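You operate a simulated robot arm through the tools that you are given. There is no shell and no other tool. Be economical: measure what you need, move in short steps, check, and stop when the job is done.

You are at the controls of a simulated two-armed robot. One attempt, no reset.

JOB
Put one of the numbered white cups from the top of the grey cabinet on the top of the long steel table. Pick up the tiny bag with one hand, pass it to the other hand and put it on the top of the low stack of sacks. Push the blue drawer shut. Fetch the flat pouch labelled "grain" from the top of the two-drawer table and set it on the lower shelf of the long steel table. Take the orange-lidded jar and put it on the small black tray. Put the narrow carton marked "56" from the top of the long steel table in the tub and the narrow carton that says "26" on the top of the small steel table. Put the clear jug on the top of the long steel table away on the top of the narrow steel table. Take the small teal tub on the top of the small steel table and put it away on the top board of the narrow wire shelf. Take the yellow clip from the top of the small steel table and leave it on the front of the steel counter. Take the long bag from the top of the steel bench and put it on the top of the grey cabinet. Close the bottom dryer drawer. Switch the green rocker switch on. Put the white cup in the sink bowl. The order is free. Set down upright: numbered white cup, tiny bag, orange-lidded jar, narrow carton, clear jug, small teal tub, long bag, white cup.

The check looks at the end state, three seconds after you hand in, the way a careful person would. Anything else that was tipped, shoved, dropped, spilled or broken makes it a failure.

ROBOT AND FRAMES
Two 7-joint arms with fingered hands on one trunk, on a base that drives. Base frame: it is fixed to the floor where the robot stands at the start and does not move with it; the origin is under the middle of the robot, x ahead of it, y to its left, z up; the surface under the hand at the start is at about z = 860. Units: mm, degrees, N and s.
The left shoulder is at the start at [81, 170, 993], the right one opposite. With the tool pointing down near the work surface each hand reaches from about 260 to 780 mm from the robot's upright axis, wherever it stands, measured 20 degrees to its own side. Places, roughly: a2 tub (25x21 cm) [820, -3400, 820]; blue drawer [300, -1900, 700]; bottom dryer drawer [-5100, 200, 900]; clear jug (15x10x15 cm) [-1200, -1700, 800]; flat pouch [500, -2000, 750]; green rocker switch [-5200, 0, 1300]; long bag (22x11x20 cm) [-100, 2100, 900]; lower shelf of the long steel table [-1100, -1400, 300]; narrow carton [-1000, -1250, 750]; narrow steel table (34x24 cm) [800, -3800, 820]; numbered white cup [500, -250, 1000]; orange-lidded jar (6x6x15 cm) [-900, -1400, 900]; sink bowl [-4800, 2000, 700]; small black tray (17x9x3 cm) [300, 1800, 900]; small teal tub (7x7x7 cm) [-1200, 200, 800]; steel counter [-1600, 1800, 800]; tiny bag (11x5x20 cm) [500, -400, 900]; top board of the narrow wire shelf [-800, 2200, 1400]; top of the grey cabinet [700, -300, 900]; top of the long steel table [-1100, -1400, 800]; top of the low stack of sacks [-2300, -3700, 700]; top of the small steel table [-1100, 200, 800]; white cup (7x8x9 cm) [-5200, 1800, 900]; yellow clip (17x4x3 cm) [-1000, 300, 800]. Payload 4 kg a hand.
The tool frame of a hand sits at the grasp point between the pads (the TCP): z along the fingers, y along the line on which they close. The tips reach 26 mm beyond it. Largest opening 132 mm; the body of the gripper starts 73 mm behind the TCP. The gripper is a hand of 4 fingers: y runs from the thumb to the fingers, the wrist lies at [0, 0, -224] in the tool frame, and closing takes about 1.5 s.
Orientation is that of the tool frame in the base frame, as a unit quaternion [x, y, z, w]. With the fingers straight down and closing along the base's y, the tool's x points along the base's -x, its y along +y and its z along -z.

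CONTROLS
- The arms move only by the tool nudge_tool. It takes "left_commands", "right_commands" or both (then of equal length, played together; a hand with none holds still); each is one flat list of numbers, 7 for each row, row after row: the shift along the tool's x, y, z in mm, then the turn, a rotation vector about the tool's x, y, z in rad, then the gripper command, from -1 (fully open) to 1 (shut), values between in proportion. In form: [x, y, z, wx, wy, wz, jaw, x, y, z, wx, wy, wz, jaw, ...]. A call has 1 to 8 rows; each row is the pose to reach, as a shift and turn from the pose commanded when the call began, along the tool's axes at that moment. A row lasts 0.2 s, in which the tool goes at most 50 mm and 8.6 degrees; a call with a longer step from one row to the next is refused whole, and so is a gripper value outside its range. A pose out of reach is approached as far as the arm can. The call stops where the force on the tool passes 40 N (or 10 N more than at its start, if that is more) or the arm is blocked; 0.2 s more then pass. The fingers move at their own pace (about 45 mm/s each) and stop on an object; they squeeze with about 23 N. The grip force told is the motor's: it shows also when the fingers shut on nothing. Time passes only in rows, and 0.2 s behind the last, so rows that repeat a pose let the fingers close. It gives the time, the measured TCP pose, the force on the tool (base axes), the opening and the grip force at its end, in the units of the frame above (readings bear some noise), with the torque about the TCP (base axes, N m) and any sound that the robot's microphone picked up, and new pictures: "pictures" is both (left out), scene, wrist or none (wrist: the cameras of the hands that moved).
- Cameras (640 x 400 px; columns grow to the right, rows downward): "scene" is now at [158.6, 60.4, 1162.3]; the picture's right is [0.71, -0.70, -0.00], its down [-0.42, -0.43, -0.80] and it looks along [0.56, 0.57, -0.60] (base axes); focal length 214 px, centre (320, 200). "left" rides on the left gripper at [-68, 2, -97] in its tool frame; the picture's right is [-0.03, -1.00, 0.00], its down [0.82, -0.02, -0.58] and it looks along [0.58, -0.01, 0.82] (tool axes); focal length 270 px, centre (320, 200). "right" rides on the right gripper at [68, 2, -97] in its tool frame; the picture's right is [-0.03, 1.00, 0.00], its down [-0.82, -0.02, -0.58] and it looks along [-0.58, -0.01, 0.82] (tool axes); focal length 270 px, centre (320, 200). There is no depth. A picture from a camera that has moved, and an enlarged one, comes with that camera's place and axes in the base frame and with its lens.
- slide_trunk(by): slides the trunk up (or, below 0, down) by that many mm; the arms and the scene camera ride with it, the base frame stays. It gives what a move gives, with no picture.
- drive_base(legs): drives the robot by 1 to 6 legs, each [ahead, turn to the left] in mm and degrees, along the robot's own axes; the way and the turn of a leg run together, so that a leg with both is an arc; at most 1500 mm and 180 degrees a leg. The arms and the cameras ride along, it lands a little off, and it stops where it bumps. It gives what a move gives, and a new picture of the scene camera.
- set_grasp(shape, hand): the hand has 4 fingers and takes this shape, open, in about a second: jaw (thumb against the fingers, like two jaws); tri (thumb and two fingers); tip (a fingertip pinch); poke (one finger out to press); point (the index stretched); flat (the hand flat); cup (the hand cupped); fist (a fist). The gripper value then closes the fingers along that shape, each until it touches; the sizes above hold for jaw. It gives what a move gives, with no picture.
- head_to(pan, tilt): turns the head with the scene camera to pan (to the left, within 86 degrees either way) and tilt (down, from -29 to 69), counted from straight ahead of the robot. It gives what a move gives, and a new picture of the scene camera.
- zoom(camera, box): a new picture of the part [left, top, right, bottom] of that camera's present view, enlarged. It takes no simulated time.
- job_done(): hands the job in; it is judged then, once.

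Go step by step. Nothing tells you exact positions but the pictures and the camera data: compare them with the known pose of the tool, close in by small moves and look again before you grip or let go. The budget is 588 turns and 360 pictures, counting those below and the enlarged ones. Unless the task says otherwise, let go and move clear before handing in.

The tools are called as name(argument=value, ...) on one line, values as JSON. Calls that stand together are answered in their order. nudge_tool: Moves the arms, as the interface text tells. Its arguments: {"type":"object","properties":{"left_commands":{"type":"array","items":{"type":"number"}},"right_commands":{"type":"array","items":{"type":"number"}},"pictures":{"type":"string","enum":["both","scene","wrist","none"]}},"required":[]} The other tools are called the same way: slide_trunk (by) slides the trunk up or down; set_grasp (shape, hand) gives the hand a shape; drive_base (legs) drives the base; head_to (pan, tilt) turns the head that bears the scene camera; zoom (camera, box) takes an enlarged picture of a part of a camera's view; job_done () hands the job in.

At the start:

```text
time_s: 0.0
left_eef_pos: [467.1, -69.7, 1158.4]
left_ee_rot: [0.0, 1.0, 0.0, -0.001]
left_wrist_force: [0.0, -0.5, -0.3]
left_torque: [0.01, 0.04, -0.02]
left_finger_gap: 132.0
left_grasp_force: 0.1
left_shape: jaw
right_eef_pos: [403.5, -453.3, 1204.3]
right_ee_rot: [0.0, 1.0, 0.0, 0.0]
right_wrist_force: [0.6, 0.3, 0.4]
right_torque: [0.01, -0.02, 0.03]
right_finger_gap: 131.5
right_grasp_force: 0.1
right_shape: jaw
trunk travel left (down, up): [-225.0, 530.0]
robot x, y, heading: [2.8, 1.1, -0.0]
head pan, tilt: [45.4, 37.1]
```

scene: 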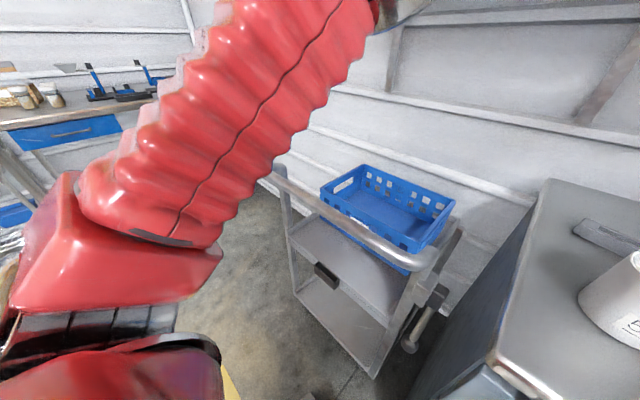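
right: 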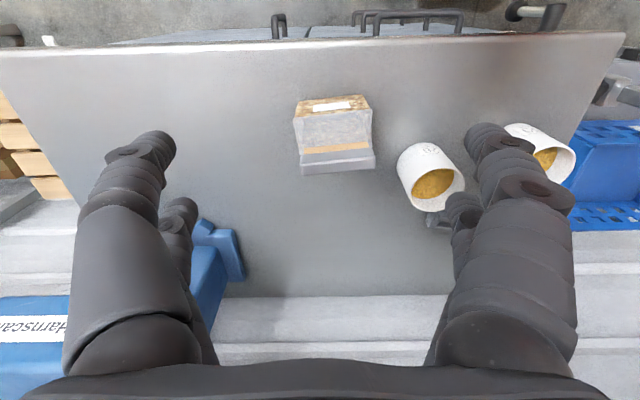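
left: 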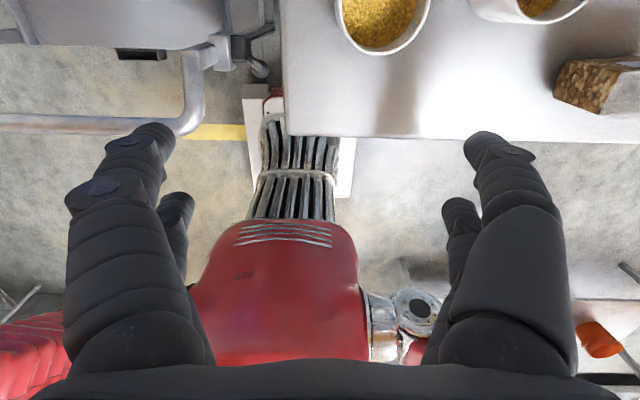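

I see the grey cabinet ahead and to the right, with two numbered white cups filled with grain and the tiny bag on it. I'll turn the head toward the cabinet to locate them.

head_to(pan=-30, tilt=35)

```text
time_s: 1.5
left_eef_pos: [465.9, -69.9, 1158.4]
left_ee_rot: [0.0, 1.0, 0.0, 0.0]
left_wrist_force: [0.2, 0.3, 1.3]
left_torque: [0.0, 0.01, -0.01]
left_finger_gap: 131.9
left_grasp_force: 0.1
left_shape: jaw
right_eef_pos: [404.3, -453.1, 1204.7]
right_ee_rot: [0.0, 1.0, 0.0, 0.0]
right_wrist_force: [0.6, -0.2, 0.7]
right_torque: [0.04, -0.01, -0.03]
right_finger_gap: 131.8
right_grasp_force: 0.2
right_shape: jaw
trunk travel left (down, up): [-225.0, 530.0]
robot x, y, heading: [2.7, 6.1, 0.2]
head pan, tilt: [-30.0, 35.0]
camera scene: at [173.9, -45.5, 1165.5], right [-0.5, -0.87, 0.0], down [-0.5, 0.29, -0.82], along [0.71, -0.41, -0.57], focal length 214 px, centre (320, 200)
```

scene: 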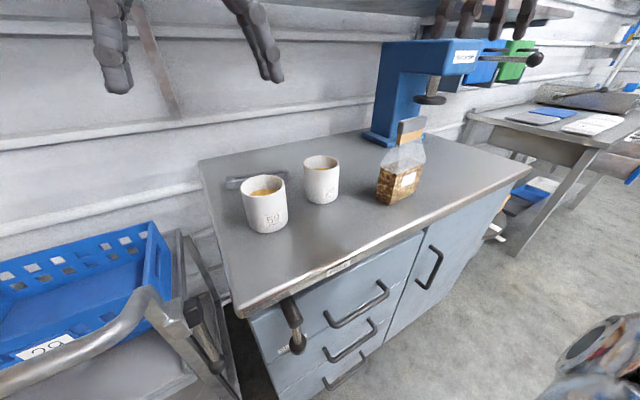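

zoom(camera="scene", box=[220, 100, 480, 262])

```text
2.46 times, centred on (350, 181) of scene
camera zoom: at [173.9, -45.5, 1165.5], right [-0.5, -0.87, 0.0], down [-0.5, 0.29, -0.82], along [0.71, -0.41, -0.57], focal length 528 px, centre (246, 247)
```

zoom: 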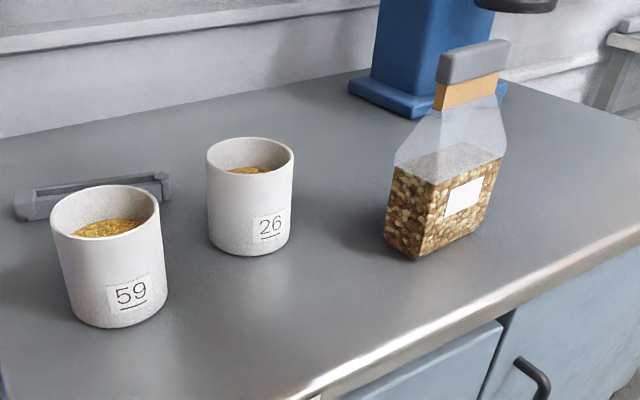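

zoom(camera="right", box=[270, 70, 590, 270])

```text
2.00 times, centred on (430, 170) of right
camera zoom: at [334.5, -450.3, 1301.0], right [0.03, 1.0, 0.0], down [0.82, -0.02, 0.58], along [0.58, -0.01, -0.82], focal length 541 px, centre (100, 260)
```

zoom: 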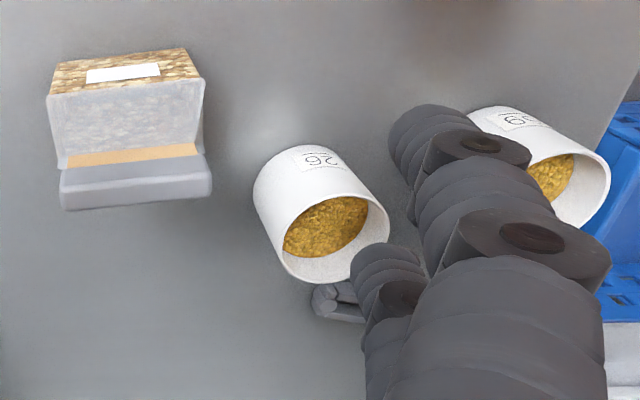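

The bag stands at about (462, -436) with its clamp top near z 1045, yawed about 7°. I'll turn the right hand so it closes along x, above the clamp.

nudge_tool(right_commands=[0, 0, 0, 0, 0, 0.145, -0.3, -10, 5, 0, 0, 0, 0.29, -0.3, -20, 8, 0, 0, 0, 0.435, -0.3, -30, 10, 0, 0, 0, 0.58, -0.3, -40, 12, 0, 0, 0, 0.725, -0.3, -50, 14, 0, 0, 0, 0.87, -0.3, -56, 17, 0, 0, 0, 1.015, -0.3, -56, 17, 0, 0, 0, 1.16, -0.3], pictures="none")

nudge_tool(right_commands=[0, 0, 0, 0, 0, 0.145, -0.3, 0, 0, 0, 0, 0, 0.29, -0.3, 0, 0, 0, 0, 0, 0.29, -0.3])

```text
time_s: 3.3
left_eef_pos: [467.1, -69.0, 1159.0]
left_ee_rot: [0.0, 1.0, -0.001, -0.001]
left_wrist_force: [0.0, 0.3, 0.0]
left_torque: [-0.01, -0.03, 0.0]
left_finger_gap: 132.0
left_grasp_force: 0.0
left_shape: jaw
right_eef_pos: [459.5, -436.5, 1203.5]
right_ee_rot: [0.549, 0.836, 0.001, 0.0]
right_wrist_force: [0.4, 0.7, -0.1]
right_torque: [-0.01, 0.02, 0.02]
right_finger_gap: 86.2
right_grasp_force: 0.0
right_shape: jaw
trunk travel left (down, up): [-225.0, 530.0]
robot x, y, heading: [-0.9, -2.4, -0.1]
head pan, tilt: [-30.0, 35.0]
```

```text
time_s: 4.1
left_eef_pos: [465.9, -69.4, 1158.3]
left_ee_rot: [0.0, 1.0, 0.0, -0.001]
left_wrist_force: [-0.2, -0.2, 0.1]
left_torque: [0.0, 0.0, -0.01]
left_finger_gap: 131.8
left_grasp_force: 0.2
left_shape: jaw
right_eef_pos: [459.6, -450.0, 1205.1]
right_ee_rot: [0.662, 0.75, 0.0, -0.002]
right_wrist_force: [0.5, -0.4, -0.1]
right_torque: [0.0, -0.01, 0.0]
right_finger_gap: 86.3
right_grasp_force: 0.0
right_shape: jaw
right hand out of reach, approached as far as the arm can: row 2, 3
trunk travel left (down, up): [-225.0, 530.0]
robot x, y, heading: [-0.5, 0.6, -0.1]
head pan, tilt: [-30.0, 35.0]
camera scene: at [173.9, -45.2, 1165.5], right [-0.5, -0.87, 0.0], down [-0.5, 0.29, -0.82], along [0.71, -0.41, -0.57], focal length 214 px, centre (320, 200)
camera right: at [452.5, -379.9, 1301.4], right [1.0, 0.1, 0.0], down [0.08, -0.81, 0.58], along [0.06, -0.57, -0.82], focal length 270 px, centre (320, 200)
```

scene: 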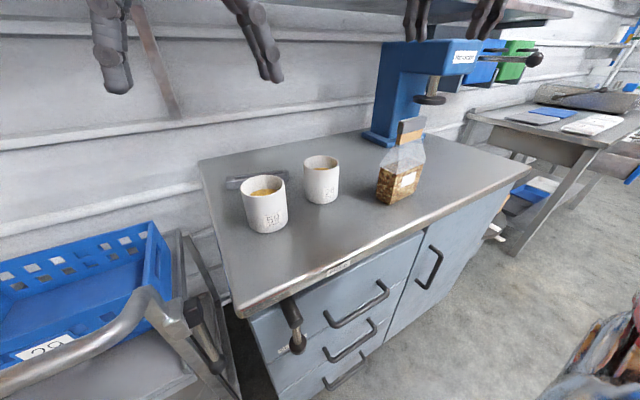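
right: 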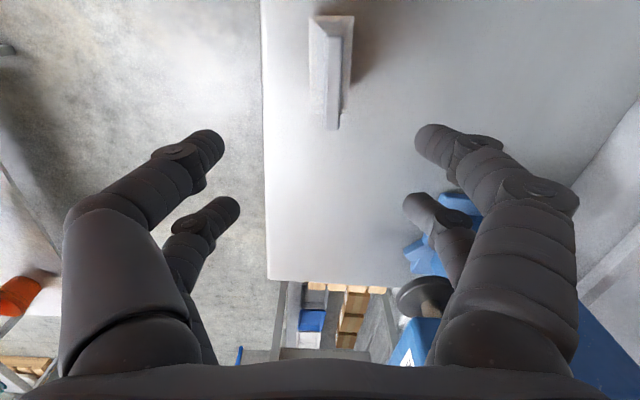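

zoom(camera="right", box=[240, 0, 432, 150])

```text
2.67 times, centred on (336, 75) of right
camera zoom: at [452.5, -379.9, 1301.4], right [1.0, 0.1, 0.0], down [0.08, -0.81, 0.58], along [0.06, -0.57, -0.82], focal length 721 px, centre (277, 533)
```

zoom: 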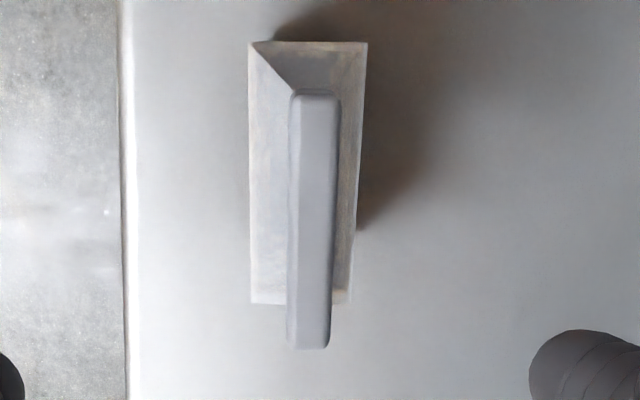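

nudge_tool(right_commands=[5, 11, 40, 0, 0, 0, -0.3, 5, 11, 80, 0, 0, 0, -0.3, 5, 11, 100, 0, 0, 0, -0.3], pictures="wrist")

```text
time_s: 4.9
left_eef_pos: [467.3, -69.7, 1158.6]
left_ee_rot: [-0.001, 1.0, 0.0, -0.001]
left_wrist_force: [0.3, -0.5, 0.0]
left_torque: [0.0, 0.06, 0.02]
left_finger_gap: 131.8
left_grasp_force: 0.1
left_shape: jaw
right_eef_pos: [471.5, -453.1, 1102.8]
right_ee_rot: [0.662, 0.749, 0.001, -0.002]
right_wrist_force: [-0.1, 0.3, 0.2]
right_torque: [-0.03, 0.0, -0.01]
right_finger_gap: 86.0
right_grasp_force: 0.0
right_shape: jaw
right hand out of reach, approached as far as the arm can: row 1, 2, 3
trunk travel left (down, up): [-225.0, 530.0]
robot x, y, heading: [2.1, -1.8, 0.1]
head pan, tilt: [-30.0, 35.0]
camera right: at [464.2, -384.1, 1201.0], right [1.0, 0.1, 0.0], down [0.08, -0.81, 0.57], along [0.06, -0.57, -0.82], focal length 270 px, centre (320, 200)
```

right: 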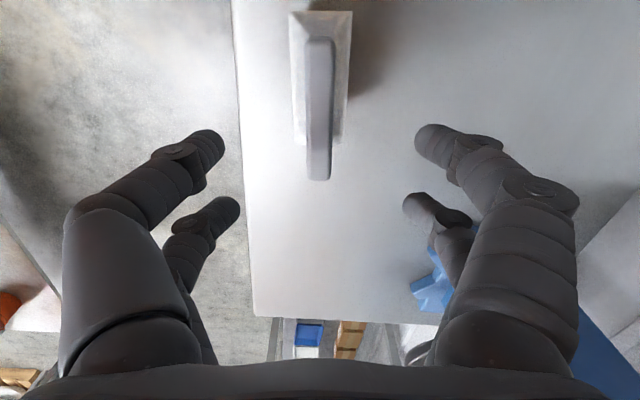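

The right wrist is at its limit and can't reach the bag's centre. Turning the base to the right relieves it.

drive_base(legs=[[0, -18]])

```text
time_s: 6.4
left_eef_pos: [419.8, -207.9, 1158.7]
left_ee_rot: [0.155, 0.988, 0.0, -0.001]
left_wrist_force: [0.0, 0.3, 0.1]
left_torque: [-0.01, 0.04, 0.01]
left_finger_gap: 131.8
left_grasp_force: 0.0
left_shape: jaw
right_eef_pos: [306.4, -575.3, 1103.8]
right_ee_rot: [0.77, 0.638, 0.001, -0.001]
right_wrist_force: [0.1, 0.0, -0.3]
right_torque: [0.01, 0.01, -0.02]
right_finger_gap: 86.3
right_grasp_force: 0.1
right_shape: jaw
trunk travel left (down, up): [-225.0, 530.0]
robot x, y, heading: [3.2, 18.4, -17.7]
head pan, tilt: [-30.0, 35.0]
camera scene: at [155.3, -77.7, 1165.3], right [-0.74, -0.67, 0.0], down [-0.39, 0.43, -0.82], along [0.55, -0.61, -0.58], focal length 214 px, centre (320, 200)
```

scene: 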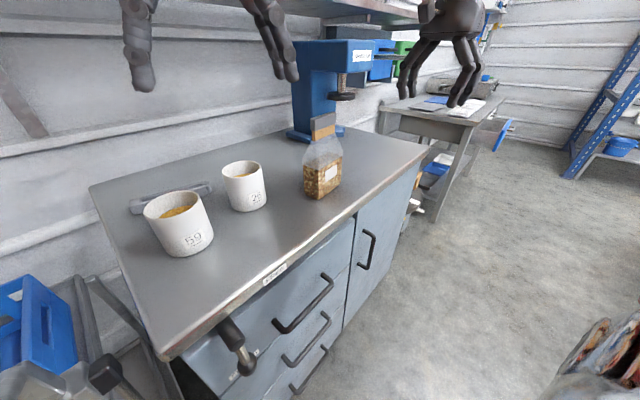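

nudge_tool(right_commands=[35, 27, -15, 0, 0, -0.06, -0.3, 70, 54, -15, 0, 0, -0.12, -0.3, 105, 80, -15, 0, 0, -0.18, -0.3, 140, 107, -15, 0, 0, -0.25, -0.3, 160, 134, -15, 0, 0, -0.309, -0.3, 160, 134, -15, 0, 0, -0.309, -0.3], pictures="wrist")

```text
time_s: 7.8
left_eef_pos: [418.1, -208.0, 1159.5]
left_ee_rot: [0.155, 0.988, 0.0, 0.001]
left_wrist_force: [-0.6, -0.8, 0.5]
left_torque: [-0.01, -0.04, 0.0]
left_finger_gap: 131.9
left_grasp_force: 0.2
left_shape: jaw
right_eef_pos: [447.9, -487.3, 1114.5]
right_ee_rot: [0.661, 0.75, 0.003, -0.001]
right_wrist_force: [-0.7, -0.2, 0.7]
right_torque: [-0.02, 0.01, -0.02]
right_finger_gap: 85.8
right_grasp_force: 0.0
right_shape: jaw
right hand out of reach, approached as far as the arm can: row 2, 3, 4, 5, 6
trunk travel left (down, up): [-225.0, 530.0]
robot x, y, heading: [1.8, 18.9, -17.5]
head pan, tilt: [-30.0, 35.0]
camera right: at [440.0, -418.2, 1210.4], right [0.99, 0.1, 0.0], down [0.08, -0.81, 0.57], along [0.06, -0.57, -0.82], focal length 270 px, centre (320, 200)
```

right: 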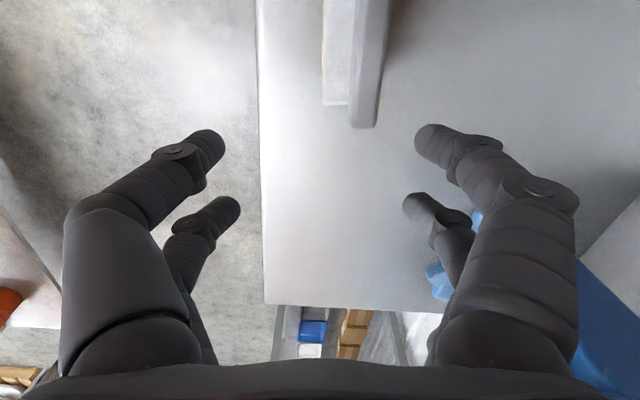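

Closing along x is at the wrist's limit, so I'll grip the clamp across its 74 mm width with the natural orientation instead. I turn the hand back.

nudge_tool(right_commands=[0, 0, -10, 0, 0, -0.145, -1, 0, 0, -10, 0, 0, -0.29, -1, 0, 0, -10, 0, 0, -0.435, -1, 0, 0, -10, 0, 0, -0.58, -1, 0, 0, -10, 0, 0, -0.725, -1, 0, 0, -10, 0, 0, -0.87, -1, 0, 0, -10, 0, 0, -1.015, -1, 0, 0, -10, 0, 0, -1.16, -1], pictures="none")

nudge_tool(right_commands=[0, 0, 0, 0, 0, -0.137, -1, 0, 0, 0, 0, 0, -0.274, -1, 0, 0, 0, 0, 0, -0.411, -1, 0, 0, 0, 0, 0, -0.411, -1], pictures="wrist")

```text
time_s: 9.6
left_eef_pos: [418.8, -208.1, 1160.0]
left_ee_rot: [0.154, 0.988, 0.0, -0.001]
left_wrist_force: [-0.6, 0.6, 1.1]
left_torque: [0.03, 0.0, -0.04]
left_finger_gap: 132.0
left_grasp_force: 0.0
left_shape: jaw
right_eef_pos: [447.9, -486.0, 1122.6]
right_ee_rot: [0.144, 0.99, 0.002, 0.0]
right_wrist_force: [0.1, 0.4, -0.9]
right_torque: [0.03, 0.01, 0.0]
right_finger_gap: 132.3
right_grasp_force: 0.0
right_shape: jaw
trunk travel left (down, up): [-225.0, 530.0]
robot x, y, heading: [4.7, 22.7, -17.7]
head pan, tilt: [-30.0, 35.0]
```

```text
time_s: 10.6
left_eef_pos: [417.9, -207.8, 1159.3]
left_ee_rot: [0.154, 0.988, 0.0, 0.0]
left_wrist_force: [-0.6, -0.5, 0.4]
left_torque: [0.02, -0.04, 0.01]
left_finger_gap: 131.7
left_grasp_force: 0.1
left_shape: jaw
right_eef_pos: [448.4, -486.2, 1124.4]
right_ee_rot: [-0.062, 0.998, 0.001, 0.0]
right_wrist_force: [-0.8, -0.1, 0.8]
right_torque: [-0.01, -0.02, 0.02]
right_finger_gap: 131.8
right_grasp_force: 0.1
right_shape: jaw
trunk travel left (down, up): [-225.0, 530.0]
robot x, y, heading: [1.1, 21.7, -17.4]
head pan, tilt: [-30.0, 35.0]
camera right: at [379.1, -491.7, 1219.8], right [-0.1, 1.0, 0.0], down [0.81, 0.08, 0.58], along [0.57, 0.06, -0.82], focal length 270 px, centre (320, 200)
```

right: 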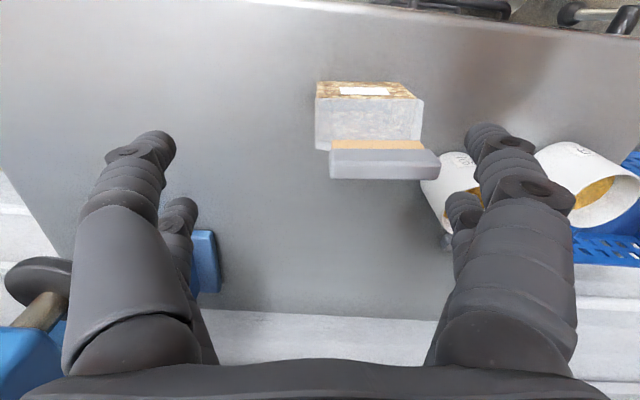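

nudge_tool(right_commands=[-12, 24, 0, 0, 0, 0, -1, -24, 48, 0, 0, 0, 0, -1, -24, 48, 30, 0, 0, 0, -1, -24, 48, 50, 0, 0, 0, -1], pictures="wrist")

```text
time_s: 11.6
left_eef_pos: [420.0, -206.9, 1158.4]
left_ee_rot: [0.155, 0.988, 0.001, -0.001]
left_wrist_force: [-0.2, 0.4, -0.3]
left_torque: [0.02, -0.01, 0.01]
left_finger_gap: 131.8
left_grasp_force: 0.0
left_shape: jaw
right_eef_pos: [465.6, -435.0, 1071.4]
right_ee_rot: [-0.061, 0.998, 0.001, 0.0]
right_wrist_force: [0.7, 0.0, -1.0]
right_torque: [0.01, 0.0, 0.02]
right_finger_gap: 131.5
right_grasp_force: 0.1
right_shape: jaw
trunk travel left (down, up): [-225.0, 530.0]
robot x, y, heading: [1.6, 19.4, -17.6]
head pan, tilt: [-30.0, 35.0]
camera right: at [396.9, -441.0, 1168.9], right [-0.1, 1.0, 0.0], down [0.81, 0.08, 0.58], along [0.58, 0.06, -0.82], focal length 270 px, centre (320, 200)
```

right: 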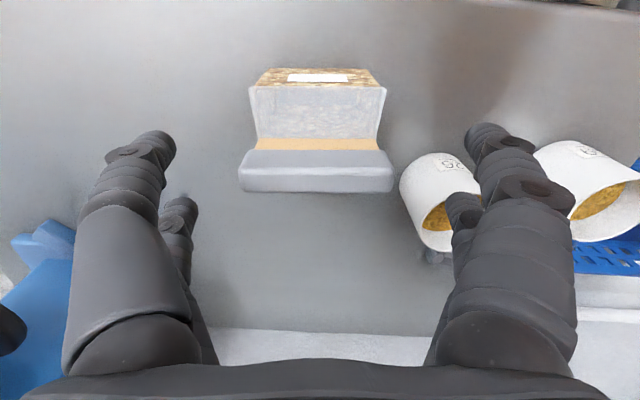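

nudge_tool(right_commands=[0, 0, 20, 0, 0, 0, -1, 0, 0, 38, 0, 0, 0, -1, 0, 0, 38, 0, 0, 0, 0.6, 0, 0, 38, 0, 0, 0, 0.6, 0, 0, 38, 0, 0, 0, 0.6, 0, 0, 38, 0, 0, 0, 0.6, 0, 0, 38, 0, 0, 0, 0.6, 0, 0, 38, 0, 0, 0, 0.6], pictures="both")

```text
time_s: 13.4
left_eef_pos: [418.3, -208.0, 1158.4]
left_ee_rot: [0.155, 0.988, -0.001, 0.0]
left_wrist_force: [0.4, 0.1, -0.6]
left_torque: [0.0, -0.01, 0.02]
left_finger_gap: 131.9
left_grasp_force: 0.0
left_shape: jaw
right_eef_pos: [465.1, -436.3, 1035.8]
right_ee_rot: [-0.061, 0.998, 0.002, 0.0]
right_wrist_force: [0.0, 0.1, -0.4]
right_torque: [0.01, -0.04, -0.03]
right_finger_gap: 27.1
right_grasp_force: 0.1
right_shape: jaw
trunk travel left (down, up): [-225.0, 530.0]
robot x, y, heading: [0.5, 20.6, -17.9]
head pan, tilt: [-30.0, 35.0]
camera scene: at [154.5, -77.1, 1165.5], right [-0.74, -0.67, 0.0], down [-0.39, 0.42, -0.82], along [0.55, -0.61, -0.57], focal length 214 px, centre (320, 200)
camera right: at [396.5, -441.5, 1131.2], right [-0.1, 1.0, 0.0], down [0.81, 0.08, 0.58], along [0.57, 0.06, -0.82], focal length 270 px, centre (320, 200)
```

scene: 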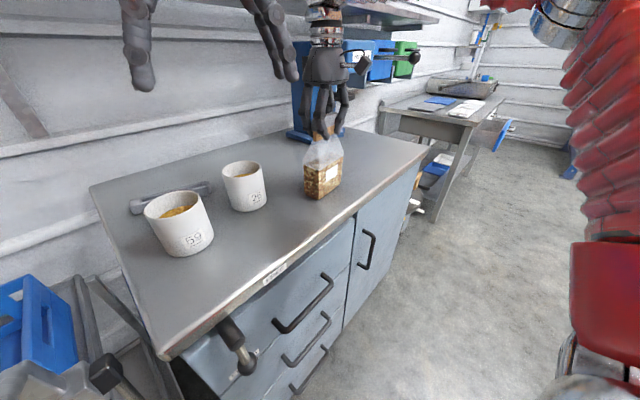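
right: 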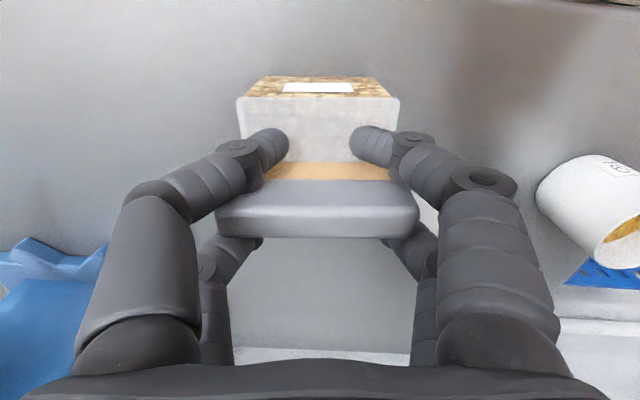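

The jaw fingers straddled the thin clamp without touching it, so this grasp doesn't work. I'll open, lift clear, and turn the base left so the wrist can close along x.

nudge_tool(right_commands=[0, 0, 0, 0, 0, 0, -1, 0, 0, 0, 0, 0, 0, -1, 0, 0, 0, 0, 0, 0, -1, 0, 0, 0, 0, 0, 0, -1, 0, 0, 0, 0, 0, 0, -1, 0, 0, 0, 0, 0, 0, -1, 0, 0, -45, 0, 0, 0, -1, 0, 0, -90, 0, 0, 0, -1], pictures="none")

drive_base(legs=[[0, 48]])

```text
time_s: 15.2
left_eef_pos: [418.9, -208.8, 1158.5]
left_ee_rot: [0.154, 0.988, 0.0, -0.001]
left_wrist_force: [-0.1, -0.1, -0.2]
left_torque: [0.01, 0.02, 0.0]
left_finger_gap: 132.0
left_grasp_force: 0.0
left_shape: jaw
right_eef_pos: [466.7, -435.3, 1123.7]
right_ee_rot: [-0.06, 0.998, 0.0, -0.002]
right_wrist_force: [0.3, -0.5, 0.7]
right_torque: [0.03, 0.01, 0.0]
right_finger_gap: 132.1
right_grasp_force: 0.1
right_shape: jaw
trunk travel left (down, up): [-225.0, 530.0]
robot x, y, heading: [-1.8, 19.2, -17.7]
head pan, tilt: [-30.0, 35.0]
```

```text
time_s: 17.2
left_eef_pos: [477.3, 27.0, 1159.6]
left_ee_rot: [-0.105, 0.994, -0.001, -0.001]
left_wrist_force: [0.4, 0.8, -0.1]
left_torque: [0.02, 0.0, 0.0]
left_finger_gap: 131.8
left_grasp_force: 0.0
left_shape: jaw
right_eef_pos: [629.2, -148.6, 1123.6]
right_ee_rot: [-0.315, 0.949, 0.006, 0.006]
right_wrist_force: [0.9, -0.3, -0.5]
right_torque: [-0.01, 0.02, -0.01]
right_finger_gap: 132.0
right_grasp_force: 0.0
right_shape: jaw
trunk travel left (down, up): [-225.0, 530.0]
robot x, y, heading: [8.7, -19.0, 12.5]
head pan, tilt: [-30.0, 35.0]
stopped in leg 1: the robot was blocked; the commanded pose is now the measured one
camera scene: at [188.0, -20.8, 1165.5], right [-0.3, -0.95, 0.0], down [-0.55, 0.17, -0.82], along [0.78, -0.25, -0.57], focal length 214 px, centre (320, 200)
```

scene: 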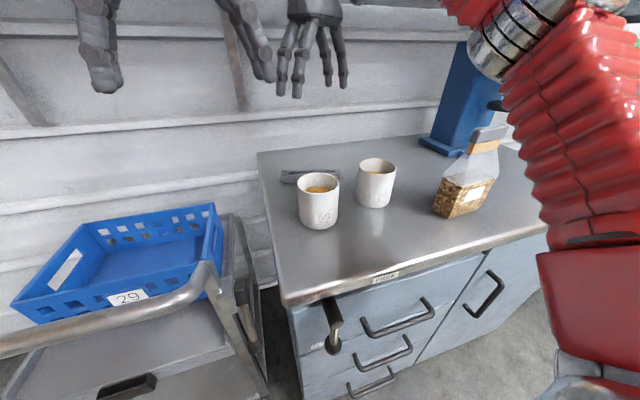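

The right hand was swung into something near the wall. I'll pull it back toward the robot and start turning it.

nudge_tool(right_commands=[45, 5, 0, 0, 0, 0, -0.3, 90, 10, 0, 0, 0, 0.145, -0.3, 135, 15, 0, 0, 0, 0.29, -0.3, 180, 20, 0, 0, 0, 0.435, -0.3, 225, 25, 0, 0, 0, 0.58, -0.3, 270, 30, 0, 0, 0, 0.725, -0.3, 290, 30, 0, 0, 0, 0.87, -0.3, 290, 30, 0, 0, 0, 1.015, -0.3], pictures="none")

drive_base(legs=[[0, 18]])

```text
time_s: 19.0
left_eef_pos: [476.8, 27.6, 1160.1]
left_ee_rot: [-0.105, 0.994, 0.001, 0.001]
left_wrist_force: [0.2, -0.2, -0.7]
left_torque: [-0.02, 0.01, 0.03]
left_finger_gap: 131.8
left_grasp_force: 0.0
left_shape: jaw
right_eef_pos: [378.1, -296.8, 1117.7]
right_ee_rot: [0.187, 0.982, 0.009, 0.002]
right_wrist_force: [0.8, -0.2, -0.5]
right_torque: [-0.02, -0.03, 0.02]
right_finger_gap: 86.3
right_grasp_force: 0.1
right_shape: jaw
trunk travel left (down, up): [-225.0, 530.0]
robot x, y, heading: [6.2, -17.2, 12.5]
head pan, tilt: [-30.0, 35.0]
```

```text
time_s: 20.5
left_eef_pos: [439.5, 169.7, 1159.5]
left_ee_rot: [-0.259, 0.966, 0.001, 0.0]
left_wrist_force: [0.3, -0.3, 0.0]
left_torque: [-0.04, 0.01, -0.03]
left_finger_gap: 131.9
left_grasp_force: 0.1
left_shape: jaw
right_eef_pos: [445.6, -167.1, 1119.1]
right_ee_rot: [0.029, 1.0, 0.007, 0.002]
right_wrist_force: [-0.3, 0.5, 0.1]
right_torque: [-0.02, 0.0, 0.02]
right_finger_gap: 86.0
right_grasp_force: 0.1
right_shape: jaw
trunk travel left (down, up): [-225.0, 530.0]
robot x, y, heading: [15.2, -28.9, 30.5]
head pan, tilt: [-30.0, 35.0]
camera scene: at [187.4, 18.5, 1165.5], right [0.01, -1.0, 0.0], down [-0.57, -0.01, -0.82], along [0.82, 0.01, -0.57], focal length 214 px, centre (320, 200)
```

scene: 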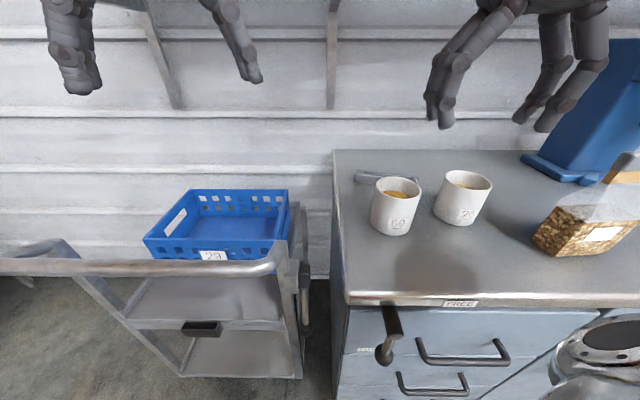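

nudge_tool(right_commands=[-5, -35, 0, 0, 0, 0.145, -0.3, -10, -70, 0, 0, 0, 0.29, -0.3, -15, -105, 0, 0, 0, 0.435, -0.3, -20, -140, 0, 0, 0, 0.58, -0.3, -25, -175, 0, 0, 0, 0.725, -0.3, -30, -210, 0, 0, 0, 0.87, -0.3, -35, -240, 0, 0, 0, 1.015, -0.3, -37, -263, 0, 0, 0, 1.16, -0.3], pictures="none")

nudge_tool(right_commands=[0, 0, 0, 0, 0, 0.12, -0.3, 0, 0, 0, 0, 0, 0.23, -0.3, 0, 0, 0, 0, 0, 0.23, -0.3], pictures="wrist")

```text
time_s: 22.3
left_eef_pos: [439.2, 169.1, 1160.9]
left_ee_rot: [-0.261, 0.965, 0.0, 0.0]
left_wrist_force: [0.2, 0.0, -0.4]
left_torque: [0.01, 0.01, 0.01]
left_finger_gap: 131.8
left_grasp_force: 0.0
left_shape: jaw
right_eef_pos: [466.5, -434.4, 1114.8]
right_ee_rot: [0.573, 0.82, 0.008, -0.003]
right_wrist_force: [-0.6, -0.8, -0.2]
right_torque: [-0.03, 0.02, 0.01]
right_finger_gap: 86.0
right_grasp_force: 0.1
right_shape: jaw
trunk travel left (down, up): [-225.0, 530.0]
robot x, y, heading: [17.8, -32.7, 30.8]
head pan, tilt: [-30.0, 35.0]
```

```text
time_s: 23.1
left_eef_pos: [438.9, 168.8, 1160.8]
left_ee_rot: [-0.259, 0.966, 0.001, 0.0]
left_wrist_force: [0.1, -0.9, 0.3]
left_torque: [0.01, 0.01, 0.01]
left_finger_gap: 132.1
left_grasp_force: 0.1
left_shape: jaw
right_eef_pos: [491.0, -479.1, 1124.4]
right_ee_rot: [0.662, 0.75, 0.008, -0.005]
right_wrist_force: [-0.8, 0.2, 0.1]
right_torque: [0.0, 0.01, 0.0]
right_finger_gap: 86.0
right_grasp_force: 0.1
right_shape: jaw
right hand out of reach, approached as far as the arm can: row 1, 2, 3
trunk travel left (down, up): [-225.0, 530.0]
robot x, y, heading: [17.8, -29.7, 30.9]
head pan, tilt: [-30.0, 35.0]
camera right: at [482.1, -411.0, 1222.4], right [1.0, 0.1, 0.0], down [0.08, -0.82, 0.56], along [0.06, -0.56, -0.83], focal length 270 px, centre (320, 200)
```

right: 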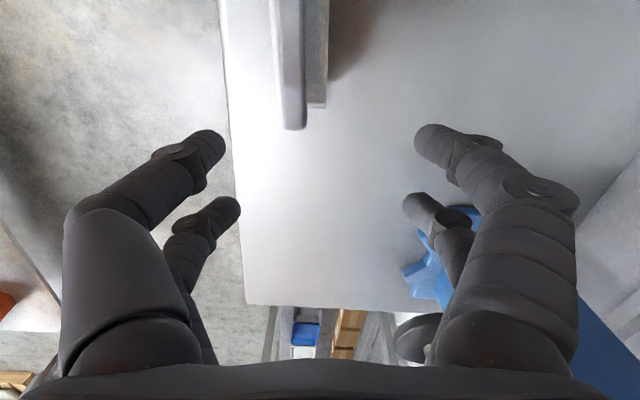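

nudge_tool(right_commands=[16, -6, 0, 0, 0, -0.09, -0.3, 33, -12, 0, 0, 0, -0.18, -0.3, 49, -17, 10, 0, 0, -0.18, -0.3, 49, -17, 40, 0, 0, -0.18, -0.3], pictures="wrist")

```text
time_s: 24.1
left_eef_pos: [439.8, 169.6, 1160.9]
left_ee_rot: [-0.259, 0.966, 0.001, 0.0]
left_wrist_force: [-1.2, -0.1, -0.2]
left_torque: [-0.02, 0.02, -0.01]
left_finger_gap: 132.4
left_grasp_force: 0.1
left_shape: jaw
right_eef_pos: [469.4, -435.8, 1085.2]
right_ee_rot: [0.591, 0.807, 0.007, -0.004]
right_wrist_force: [0.0, -1.3, 0.8]
right_torque: [-0.01, 0.01, 0.0]
right_finger_gap: 85.8
right_grasp_force: 0.2
right_shape: jaw
right hand out of reach, approached as far as the arm can: row 4
trunk travel left (down, up): [-225.0, 530.0]
robot x, y, heading: [16.6, -29.8, 30.7]
head pan, tilt: [-30.0, 35.0]
camera right: at [449.9, -370.9, 1183.2], right [0.96, 0.28, 0.01], down [0.23, -0.79, 0.56], along [0.16, -0.54, -0.83], focal length 270 px, centre (320, 200)
```

right: 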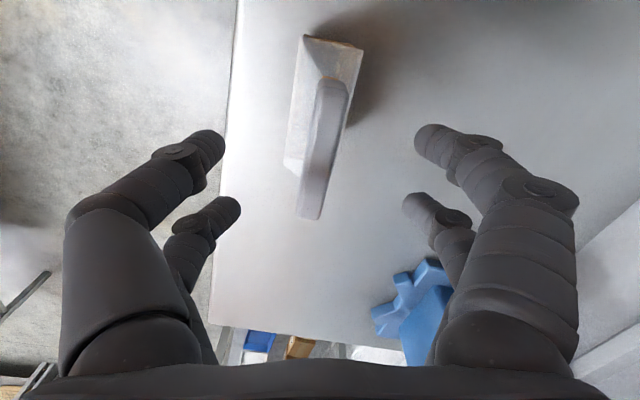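

nudge_tool(right_commands=[0, 2, 10, 0, 0, -0.06, -0.3, 0, 2, 30, 0, 0, -0.12, -0.3, 0, 2, 50, 0, 0, -0.12, -0.3], pictures="wrist")

```text
time_s: 24.9
left_eef_pos: [438.9, 168.3, 1161.2]
left_ee_rot: [-0.259, 0.966, 0.001, 0.0]
left_wrist_force: [-0.2, -1.1, 0.4]
left_torque: [0.0, -0.03, -0.01]
left_finger_gap: 132.0
left_grasp_force: 0.1
left_shape: jaw
right_eef_pos: [472.0, -435.8, 1035.1]
right_ee_rot: [0.543, 0.84, 0.008, -0.003]
right_wrist_force: [-0.1, -0.1, -1.1]
right_torque: [0.02, -0.05, 0.0]
right_finger_gap: 85.7
right_grasp_force: 0.1
right_shape: jaw
trunk travel left (down, up): [-225.0, 530.0]
robot x, y, heading: [14.7, -29.0, 30.7]
head pan, tilt: [-30.0, 35.0]
camera right: at [444.4, -372.6, 1132.6], right [0.92, 0.39, 0.01], down [0.31, -0.76, 0.57], along [0.23, -0.52, -0.82], focal length 270 px, centre (320, 200)
```

right: 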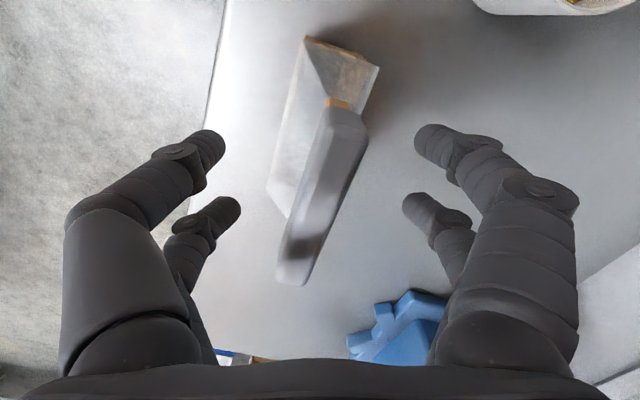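

nudge_tool(right_commands=[0, 0, 0, 0, 0, 0, 0.2, 0, 0, 0, 0, 0, 0, 0.5, 0, 0, 0, 0, 0, 0, 0.7, 0, 0, 0, 0, 0, 0, 0.9, 0, 0, 0, 0, 0, 0, 0.9, 0, 0, 0, 0, 0, 0, 0.9, 0, 0, 0, 0, 0, 0, 0.9], pictures="both")

```text
time_s: 26.5
left_eef_pos: [438.8, 168.2, 1160.3]
left_ee_rot: [-0.259, 0.966, 0.001, 0.0]
left_wrist_force: [0.2, 0.3, -0.6]
left_torque: [0.02, -0.02, 0.0]
left_finger_gap: 131.9
left_grasp_force: 0.0
left_shape: jaw
right_eef_pos: [472.6, -435.2, 1035.1]
right_ee_rot: [0.544, 0.839, 0.008, -0.003]
right_wrist_force: [0.0, 0.0, 0.0]
right_torque: [-0.02, -0.02, -0.03]
right_finger_gap: 7.2
right_grasp_force: 0.2
right_shape: jaw
trunk travel left (down, up): [-225.0, 530.0]
robot x, y, heading: [15.8, -30.7, 30.7]
head pan, tilt: [-30.0, 35.0]
camera scene: at [187.2, 18.1, 1165.6], right [0.01, -1.0, 0.0], down [-0.57, -0.01, -0.82], along [0.82, 0.01, -0.57], focal length 214 px, centre (320, 200)
camera right: at [444.5, -372.6, 1132.9], right [0.92, 0.39, 0.01], down [0.31, -0.76, 0.57], along [0.23, -0.52, -0.82], focal length 270 px, centre (320, 200)
```

scene: 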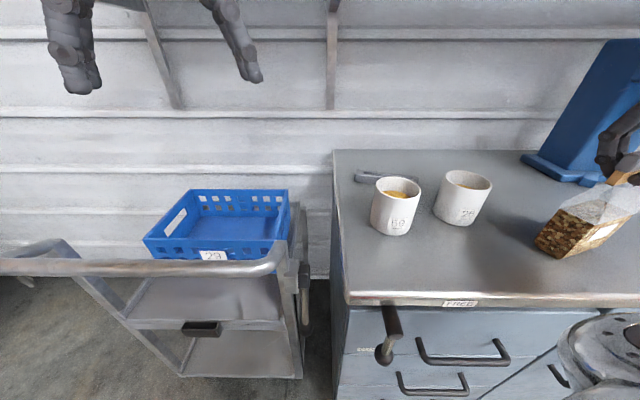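
right: 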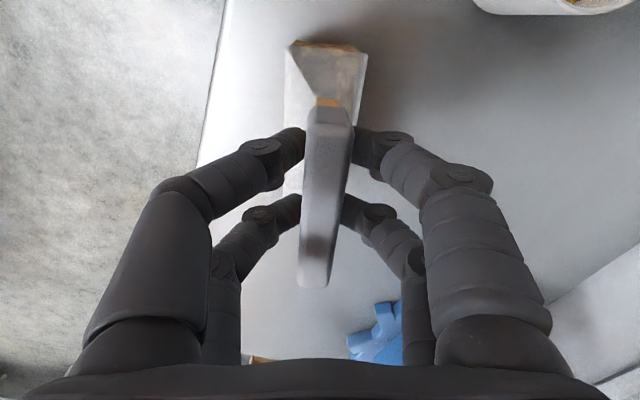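

nudge_tool(right_commands=[0, 0, 0, 0, 0, 0, 1, 0, 0, 0, 0, 0, 0, 1, 0, 0, -10, 0, 0, 0, 1, 0, 0, -25, 0, 0, 0, 1], pictures="both")

```text
time_s: 27.5
left_eef_pos: [439.1, 168.8, 1161.0]
left_ee_rot: [-0.259, 0.966, 0.001, 0.0]
left_wrist_force: [1.1, 0.3, -0.2]
left_torque: [-0.01, 0.0, -0.01]
left_finger_gap: 132.0
left_grasp_force: 0.0
left_shape: jaw
right_eef_pos: [472.5, -435.6, 1060.1]
right_ee_rot: [0.544, 0.839, 0.008, -0.003]
right_wrist_force: [0.7, -0.5, -2.4]
right_torque: [0.02, 0.01, -0.02]
right_finger_gap: 1.3
right_grasp_force: 23.4
right_shape: jaw
trunk travel left (down, up): [-225.0, 530.0]
robot x, y, heading: [13.5, -31.9, 30.9]
head pan, tilt: [-30.0, 35.0]
camera scene: at [187.4, 18.1, 1165.5], right [0.01, -1.0, 0.0], down [-0.57, -0.01, -0.82], along [0.82, 0.01, -0.57], focal length 214 px, centre (320, 200)
camera right: at [444.6, -372.9, 1158.4], right [0.92, 0.39, 0.01], down [0.31, -0.76, 0.57], along [0.23, -0.52, -0.82], focal length 270 px, centre (320, 200)
```

scene: 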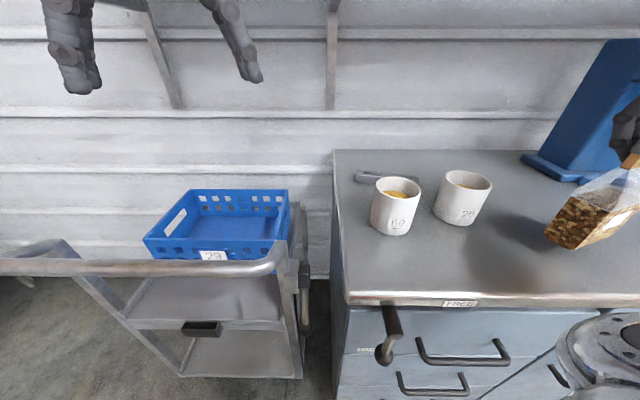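
right: 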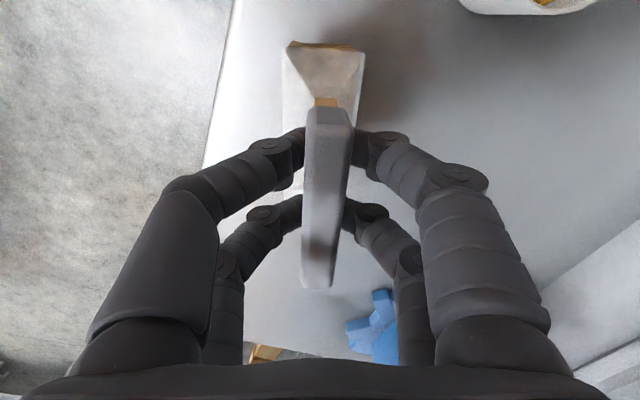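

The bag is gripped by its neck and lifted. I'll raise it and back away from the cabinet for the handover.

nudge_tool(right_commands=[0, -20, -40, 0, 0, 0, 1, 0, -50, -80, 0, 0, 0, 1, 0, -90, -100, 0, 0, 0, 1, 0, -120, -100, 0, 0, 0, 1], pictures="none")

drive_base(legs=[[-350, 0]])

head_to(pan=0, tilt=25)

```text
time_s: 28.5
left_eef_pos: [439.3, 169.4, 1161.3]
left_ee_rot: [-0.26, 0.966, 0.001, 0.0]
left_wrist_force: [0.1, 0.3, 0.6]
left_torque: [0.01, 0.0, 0.0]
left_finger_gap: 132.0
left_grasp_force: 0.0
left_shape: jaw
right_eef_pos: [421.2, -477.8, 1122.1]
right_ee_rot: [0.543, 0.84, 0.008, -0.002]
right_wrist_force: [-0.4, 0.5, -2.2]
right_torque: [0.0, -0.01, 0.0]
right_finger_gap: 1.4
right_grasp_force: 22.5
right_shape: jaw
right hand out of reach, approached as far as the arm can: row 2, 3, 4
trunk travel left (down, up): [-225.0, 530.0]
robot x, y, heading: [16.0, -34.1, 30.8]
head pan, tilt: [-30.0, 35.0]
```

```text
time_s: 30.8
left_eef_pos: [139.3, -10.1, 1162.1]
left_ee_rot: [-0.259, 0.966, 0.001, 0.001]
left_wrist_force: [-0.3, -0.3, 0.0]
left_torque: [0.0, -0.01, -0.03]
left_finger_gap: 131.8
left_grasp_force: 0.0
left_shape: jaw
right_eef_pos: [119.6, -655.2, 1121.5]
right_ee_rot: [0.544, 0.839, 0.008, -0.003]
right_wrist_force: [0.4, -1.2, -1.5]
right_torque: [0.03, 0.0, 0.01]
right_finger_gap: 1.3
right_grasp_force: 23.5
right_shape: jaw
trunk travel left (down, up): [-225.0, 530.0]
robot x, y, heading: [-283.9, -204.5, 30.7]
head pan, tilt: [-30.0, 35.0]
camera scene: at [-112.5, -160.0, 1165.7], right [0.01, -1.0, 0.0], down [-0.57, 0.0, -0.82], along [0.82, 0.01, -0.57], focal length 214 px, centre (320, 200)
```

scene: 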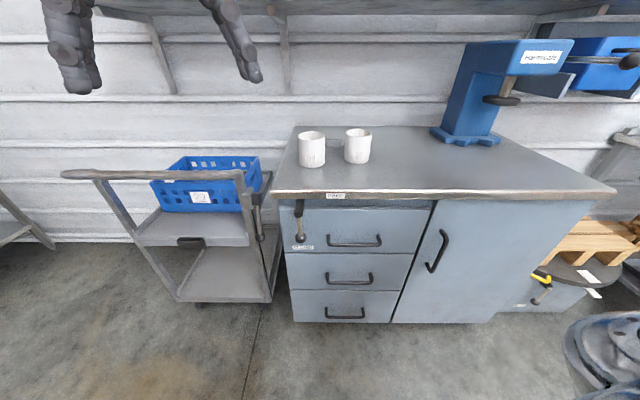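

```text
time_s: 31.7
left_eef_pos: [139.8, -9.6, 1159.8]
left_ee_rot: [-0.258, 0.966, 0.001, 0.0]
left_wrist_force: [0.8, 0.5, 0.1]
left_torque: [0.03, 0.02, 0.02]
left_finger_gap: 132.1
left_grasp_force: 0.1
left_shape: jaw
right_eef_pos: [119.6, -654.3, 1123.1]
right_ee_rot: [0.544, 0.839, 0.007, -0.003]
right_wrist_force: [0.0, 0.6, -2.4]
right_torque: [0.02, 0.0, -0.03]
right_finger_gap: 1.5
right_grasp_force: 22.7
right_shape: jaw
trunk travel left (down, up): [-225.0, 530.0]
robot x, y, heading: [-283.8, -208.7, 30.3]
head pan, tilt: [0.0, 25.0]
camera scene: at [-120.3, -113.6, 1181.3], right [0.51, -0.86, 0.0], down [-0.37, -0.21, -0.91], along [0.78, 0.46, -0.42], focal length 214 px, centre (320, 200)
```

scene: 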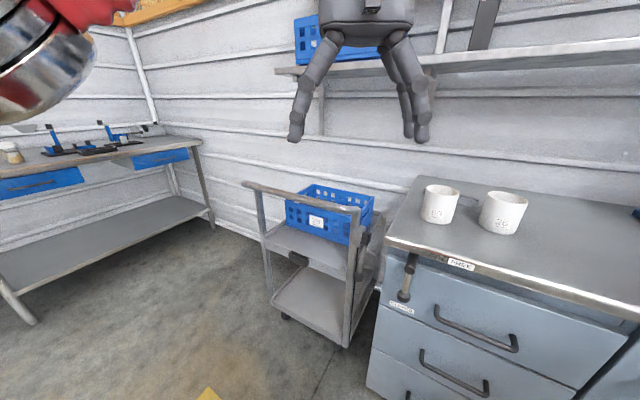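

Space here is free. I'll bring the right hand with the bag in front of the robot while the left hand turns to a horizontal, forward-right pointing pose for the handover.

nudge_tool(left_commands=[20, 25, 5, 0.051, -0.123, 0.051, -1, 40, 50, 10, 0.102, -0.247, 0.102, -1, 60, 75, 15, 0.153, -0.37, 0.153, -1, 80, 100, 20, 0.204, -0.494, 0.204, -1, 100, 125, 25, 0.255, -0.617, 0.255, -1, 120, 150, 30, 0.307, -0.741, 0.307, -1, 140, 175, 35, 0.358, -0.864, 0.358, -1, 165, 195, 40, 0.409, -0.988, 0.409, -1], pictures="none")

nudge_tool(left_commands=[0, 0, 0, 0.051, -0.123, 0.051, -1, 0, 0, 0, 0.102, -0.247, 0.102, -1, 0, 0, 0, 0.153, -0.37, 0.153, -1, 0, 0, 0, 0.204, -0.494, 0.204, -1], pictures="none")

```text
time_s: 33.5
left_eef_pos: [-97.6, 80.9, 1144.6]
left_ee_rot: [-0.028, 0.862, -0.066, 0.502]
left_wrist_force: [-0.1, 1.2, 0.4]
left_torque: [-0.02, -0.04, -0.03]
left_finger_gap: 131.8
left_grasp_force: 0.1
left_shape: jaw
left hand out of reach, approached as far as the arm can: row 8
right_eef_pos: [119.8, -655.3, 1123.3]
right_ee_rot: [0.545, 0.838, 0.008, -0.002]
right_wrist_force: [0.0, -0.9, -2.3]
right_torque: [0.03, 0.01, 0.0]
right_finger_gap: 1.4
right_grasp_force: 23.1
right_shape: jaw
trunk travel left (down, up): [-225.0, 530.0]
robot x, y, heading: [-284.9, -208.7, 30.4]
head pan, tilt: [0.0, 25.0]
```

```text
time_s: 34.5
left_eef_pos: [-82.4, 130.9, 1218.4]
left_ee_rot: [0.093, 0.701, -0.093, 0.701]
left_wrist_force: [-0.4, 0.4, 0.1]
left_torque: [0.0, 0.01, -0.02]
left_finger_gap: 132.1
left_grasp_force: 0.0
left_shape: jaw
left hand out of reach, approached as far as the arm can: row 1, 2, 3, 4
right_eef_pos: [120.0, -653.4, 1122.3]
right_ee_rot: [0.544, 0.839, 0.007, -0.002]
right_wrist_force: [0.2, -0.5, -1.8]
right_torque: [0.01, 0.04, 0.0]
right_finger_gap: 1.6
right_grasp_force: 22.8
right_shape: jaw
trunk travel left (down, up): [-225.0, 530.0]
robot x, y, heading: [-286.1, -202.3, 30.7]
head pan, tilt: [0.0, 25.0]
```

nudge_tool(right_commands=[41, 22, 0, 0, 0, -0.13, 1, 82, 44, 0, 0, 0, -0.26, 1, 123, 66, 0, 0, 0, -0.39, 1, 164, 88, 0, 0, 0, -0.52, 1, 205, 110, 0, 0, 0, -0.65, 1, 246, 132, 0, 0, 0, -0.78, 1, 286, 155, 0, 0, 0, -0.9, 1], pictures="none")

nudge_tool(right_commands=[8, 43, 0, 0, 0, 0, 1, 16, 86, 0, 0, 0, 0, 1, 24, 129, 0, 0, 0, 0, 1, 32, 172, 0, 0, 0, 0, 1, 38, 213, 0, 0, 0, 0, 1], pictures="scene")

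```text
time_s: 36.1
left_eef_pos: [-81.6, 130.5, 1216.9]
left_ee_rot: [0.093, 0.702, -0.093, 0.7]
left_wrist_force: [1.3, 0.0, 0.0]
left_torque: [0.0, -0.01, -0.01]
left_finger_gap: 131.8
left_grasp_force: 0.0
left_shape: jaw
right_eef_pos: [146.9, -327.7, 1125.6]
right_ee_rot: [0.124, 0.992, 0.008, 0.0]
right_wrist_force: [0.1, 0.1, -3.0]
right_torque: [-0.06, 0.0, -0.01]
right_finger_gap: 1.4
right_grasp_force: 22.5
right_shape: jaw
trunk travel left (down, up): [-225.0, 530.0]
robot x, y, heading: [-284.1, -205.0, 30.6]
head pan, tilt: [0.0, 25.0]
```

```text
time_s: 37.3
left_eef_pos: [-81.3, 131.9, 1217.3]
left_ee_rot: [0.094, 0.702, -0.093, 0.7]
left_wrist_force: [0.4, -0.8, 0.0]
left_torque: [-0.01, -0.02, 0.03]
left_finger_gap: 131.7
left_grasp_force: 0.0
left_shape: jaw
right_eef_pos: [192.5, -193.9, 1124.2]
right_ee_rot: [0.121, 0.993, 0.011, -0.001]
right_wrist_force: [0.9, -0.1, -2.3]
right_torque: [-0.01, 0.01, -0.02]
right_finger_gap: 1.4
right_grasp_force: 22.4
right_shape: jaw
right hand out of reach, approached as far as the arm can: row 3, 4, 5
trunk travel left (down, up): [-225.0, 530.0]
robot x, y, heading: [-283.6, -204.0, 30.6]
head pan, tilt: [0.0, 25.0]
camera scene: at [-120.0, -113.3, 1181.2], right [0.51, -0.86, 0.0], down [-0.37, -0.21, -0.91], along [0.78, 0.46, -0.42], focal length 214 px, centre (320, 200)
```

scene: 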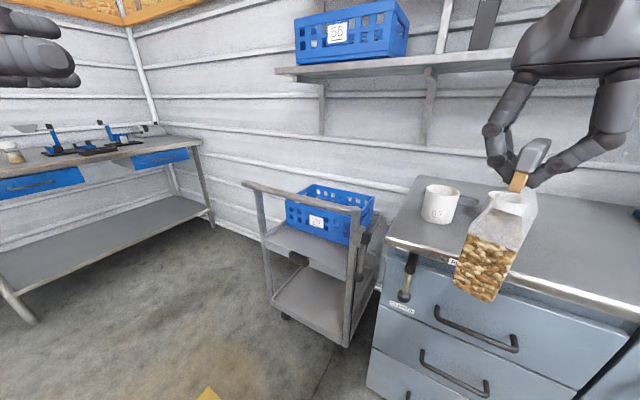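

nudge_tool(left_commands=[45, 0, 0, 0, 0, 0, -1, 90, 0, 0, 0, 0, 0, -1, 135, 0, 0, 0, 0, 0, -1, 180, 0, 0, 0, 0, 0, -1, 223, 0, 0, 0, 0, 0, -1, 223, -30, 27, 0, 0, 0, -1, 223, -60, 54, 0, 0, 0, -1], pictures="wrist")

```text
time_s: 38.9
left_eef_pos: [59.8, 186.0, 990.4]
left_ee_rot: [0.095, 0.702, -0.093, 0.7]
left_wrist_force: [-0.7, -0.5, 0.4]
left_torque: [0.02, 0.0, 0.0]
left_finger_gap: 132.2
left_grasp_force: 0.1
left_shape: jaw
left hand out of reach, approached as far as the arm can: row 1, 2, 3, 4, 5, 6, 7
right_eef_pos: [194.7, -195.5, 1124.2]
right_ee_rot: [0.12, 0.993, 0.01, -0.002]
right_wrist_force: [-0.3, -0.2, -1.8]
right_torque: [0.01, 0.06, 0.01]
right_finger_gap: 1.6
right_grasp_force: 22.9
right_shape: jaw
trunk travel left (down, up): [-225.0, 530.0]
robot x, y, heading: [-282.6, -208.8, 30.4]
head pan, tilt: [0.0, 25.0]
camera left: at [-33.7, 214.0, 1059.5], right [-0.26, -0.96, 0.02], down [-0.56, 0.13, -0.82], along [0.78, -0.23, -0.58], focal length 270 px, centre (320, 200)
```

left: 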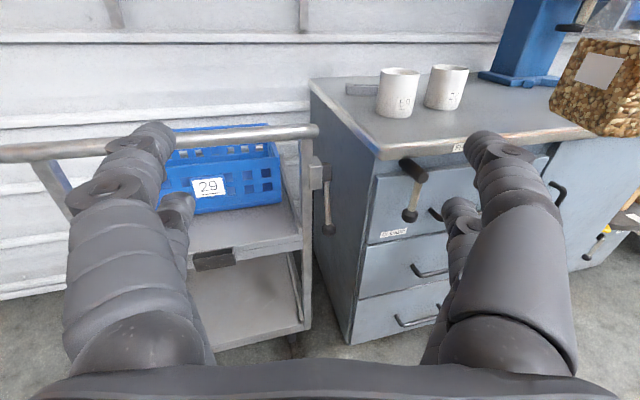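

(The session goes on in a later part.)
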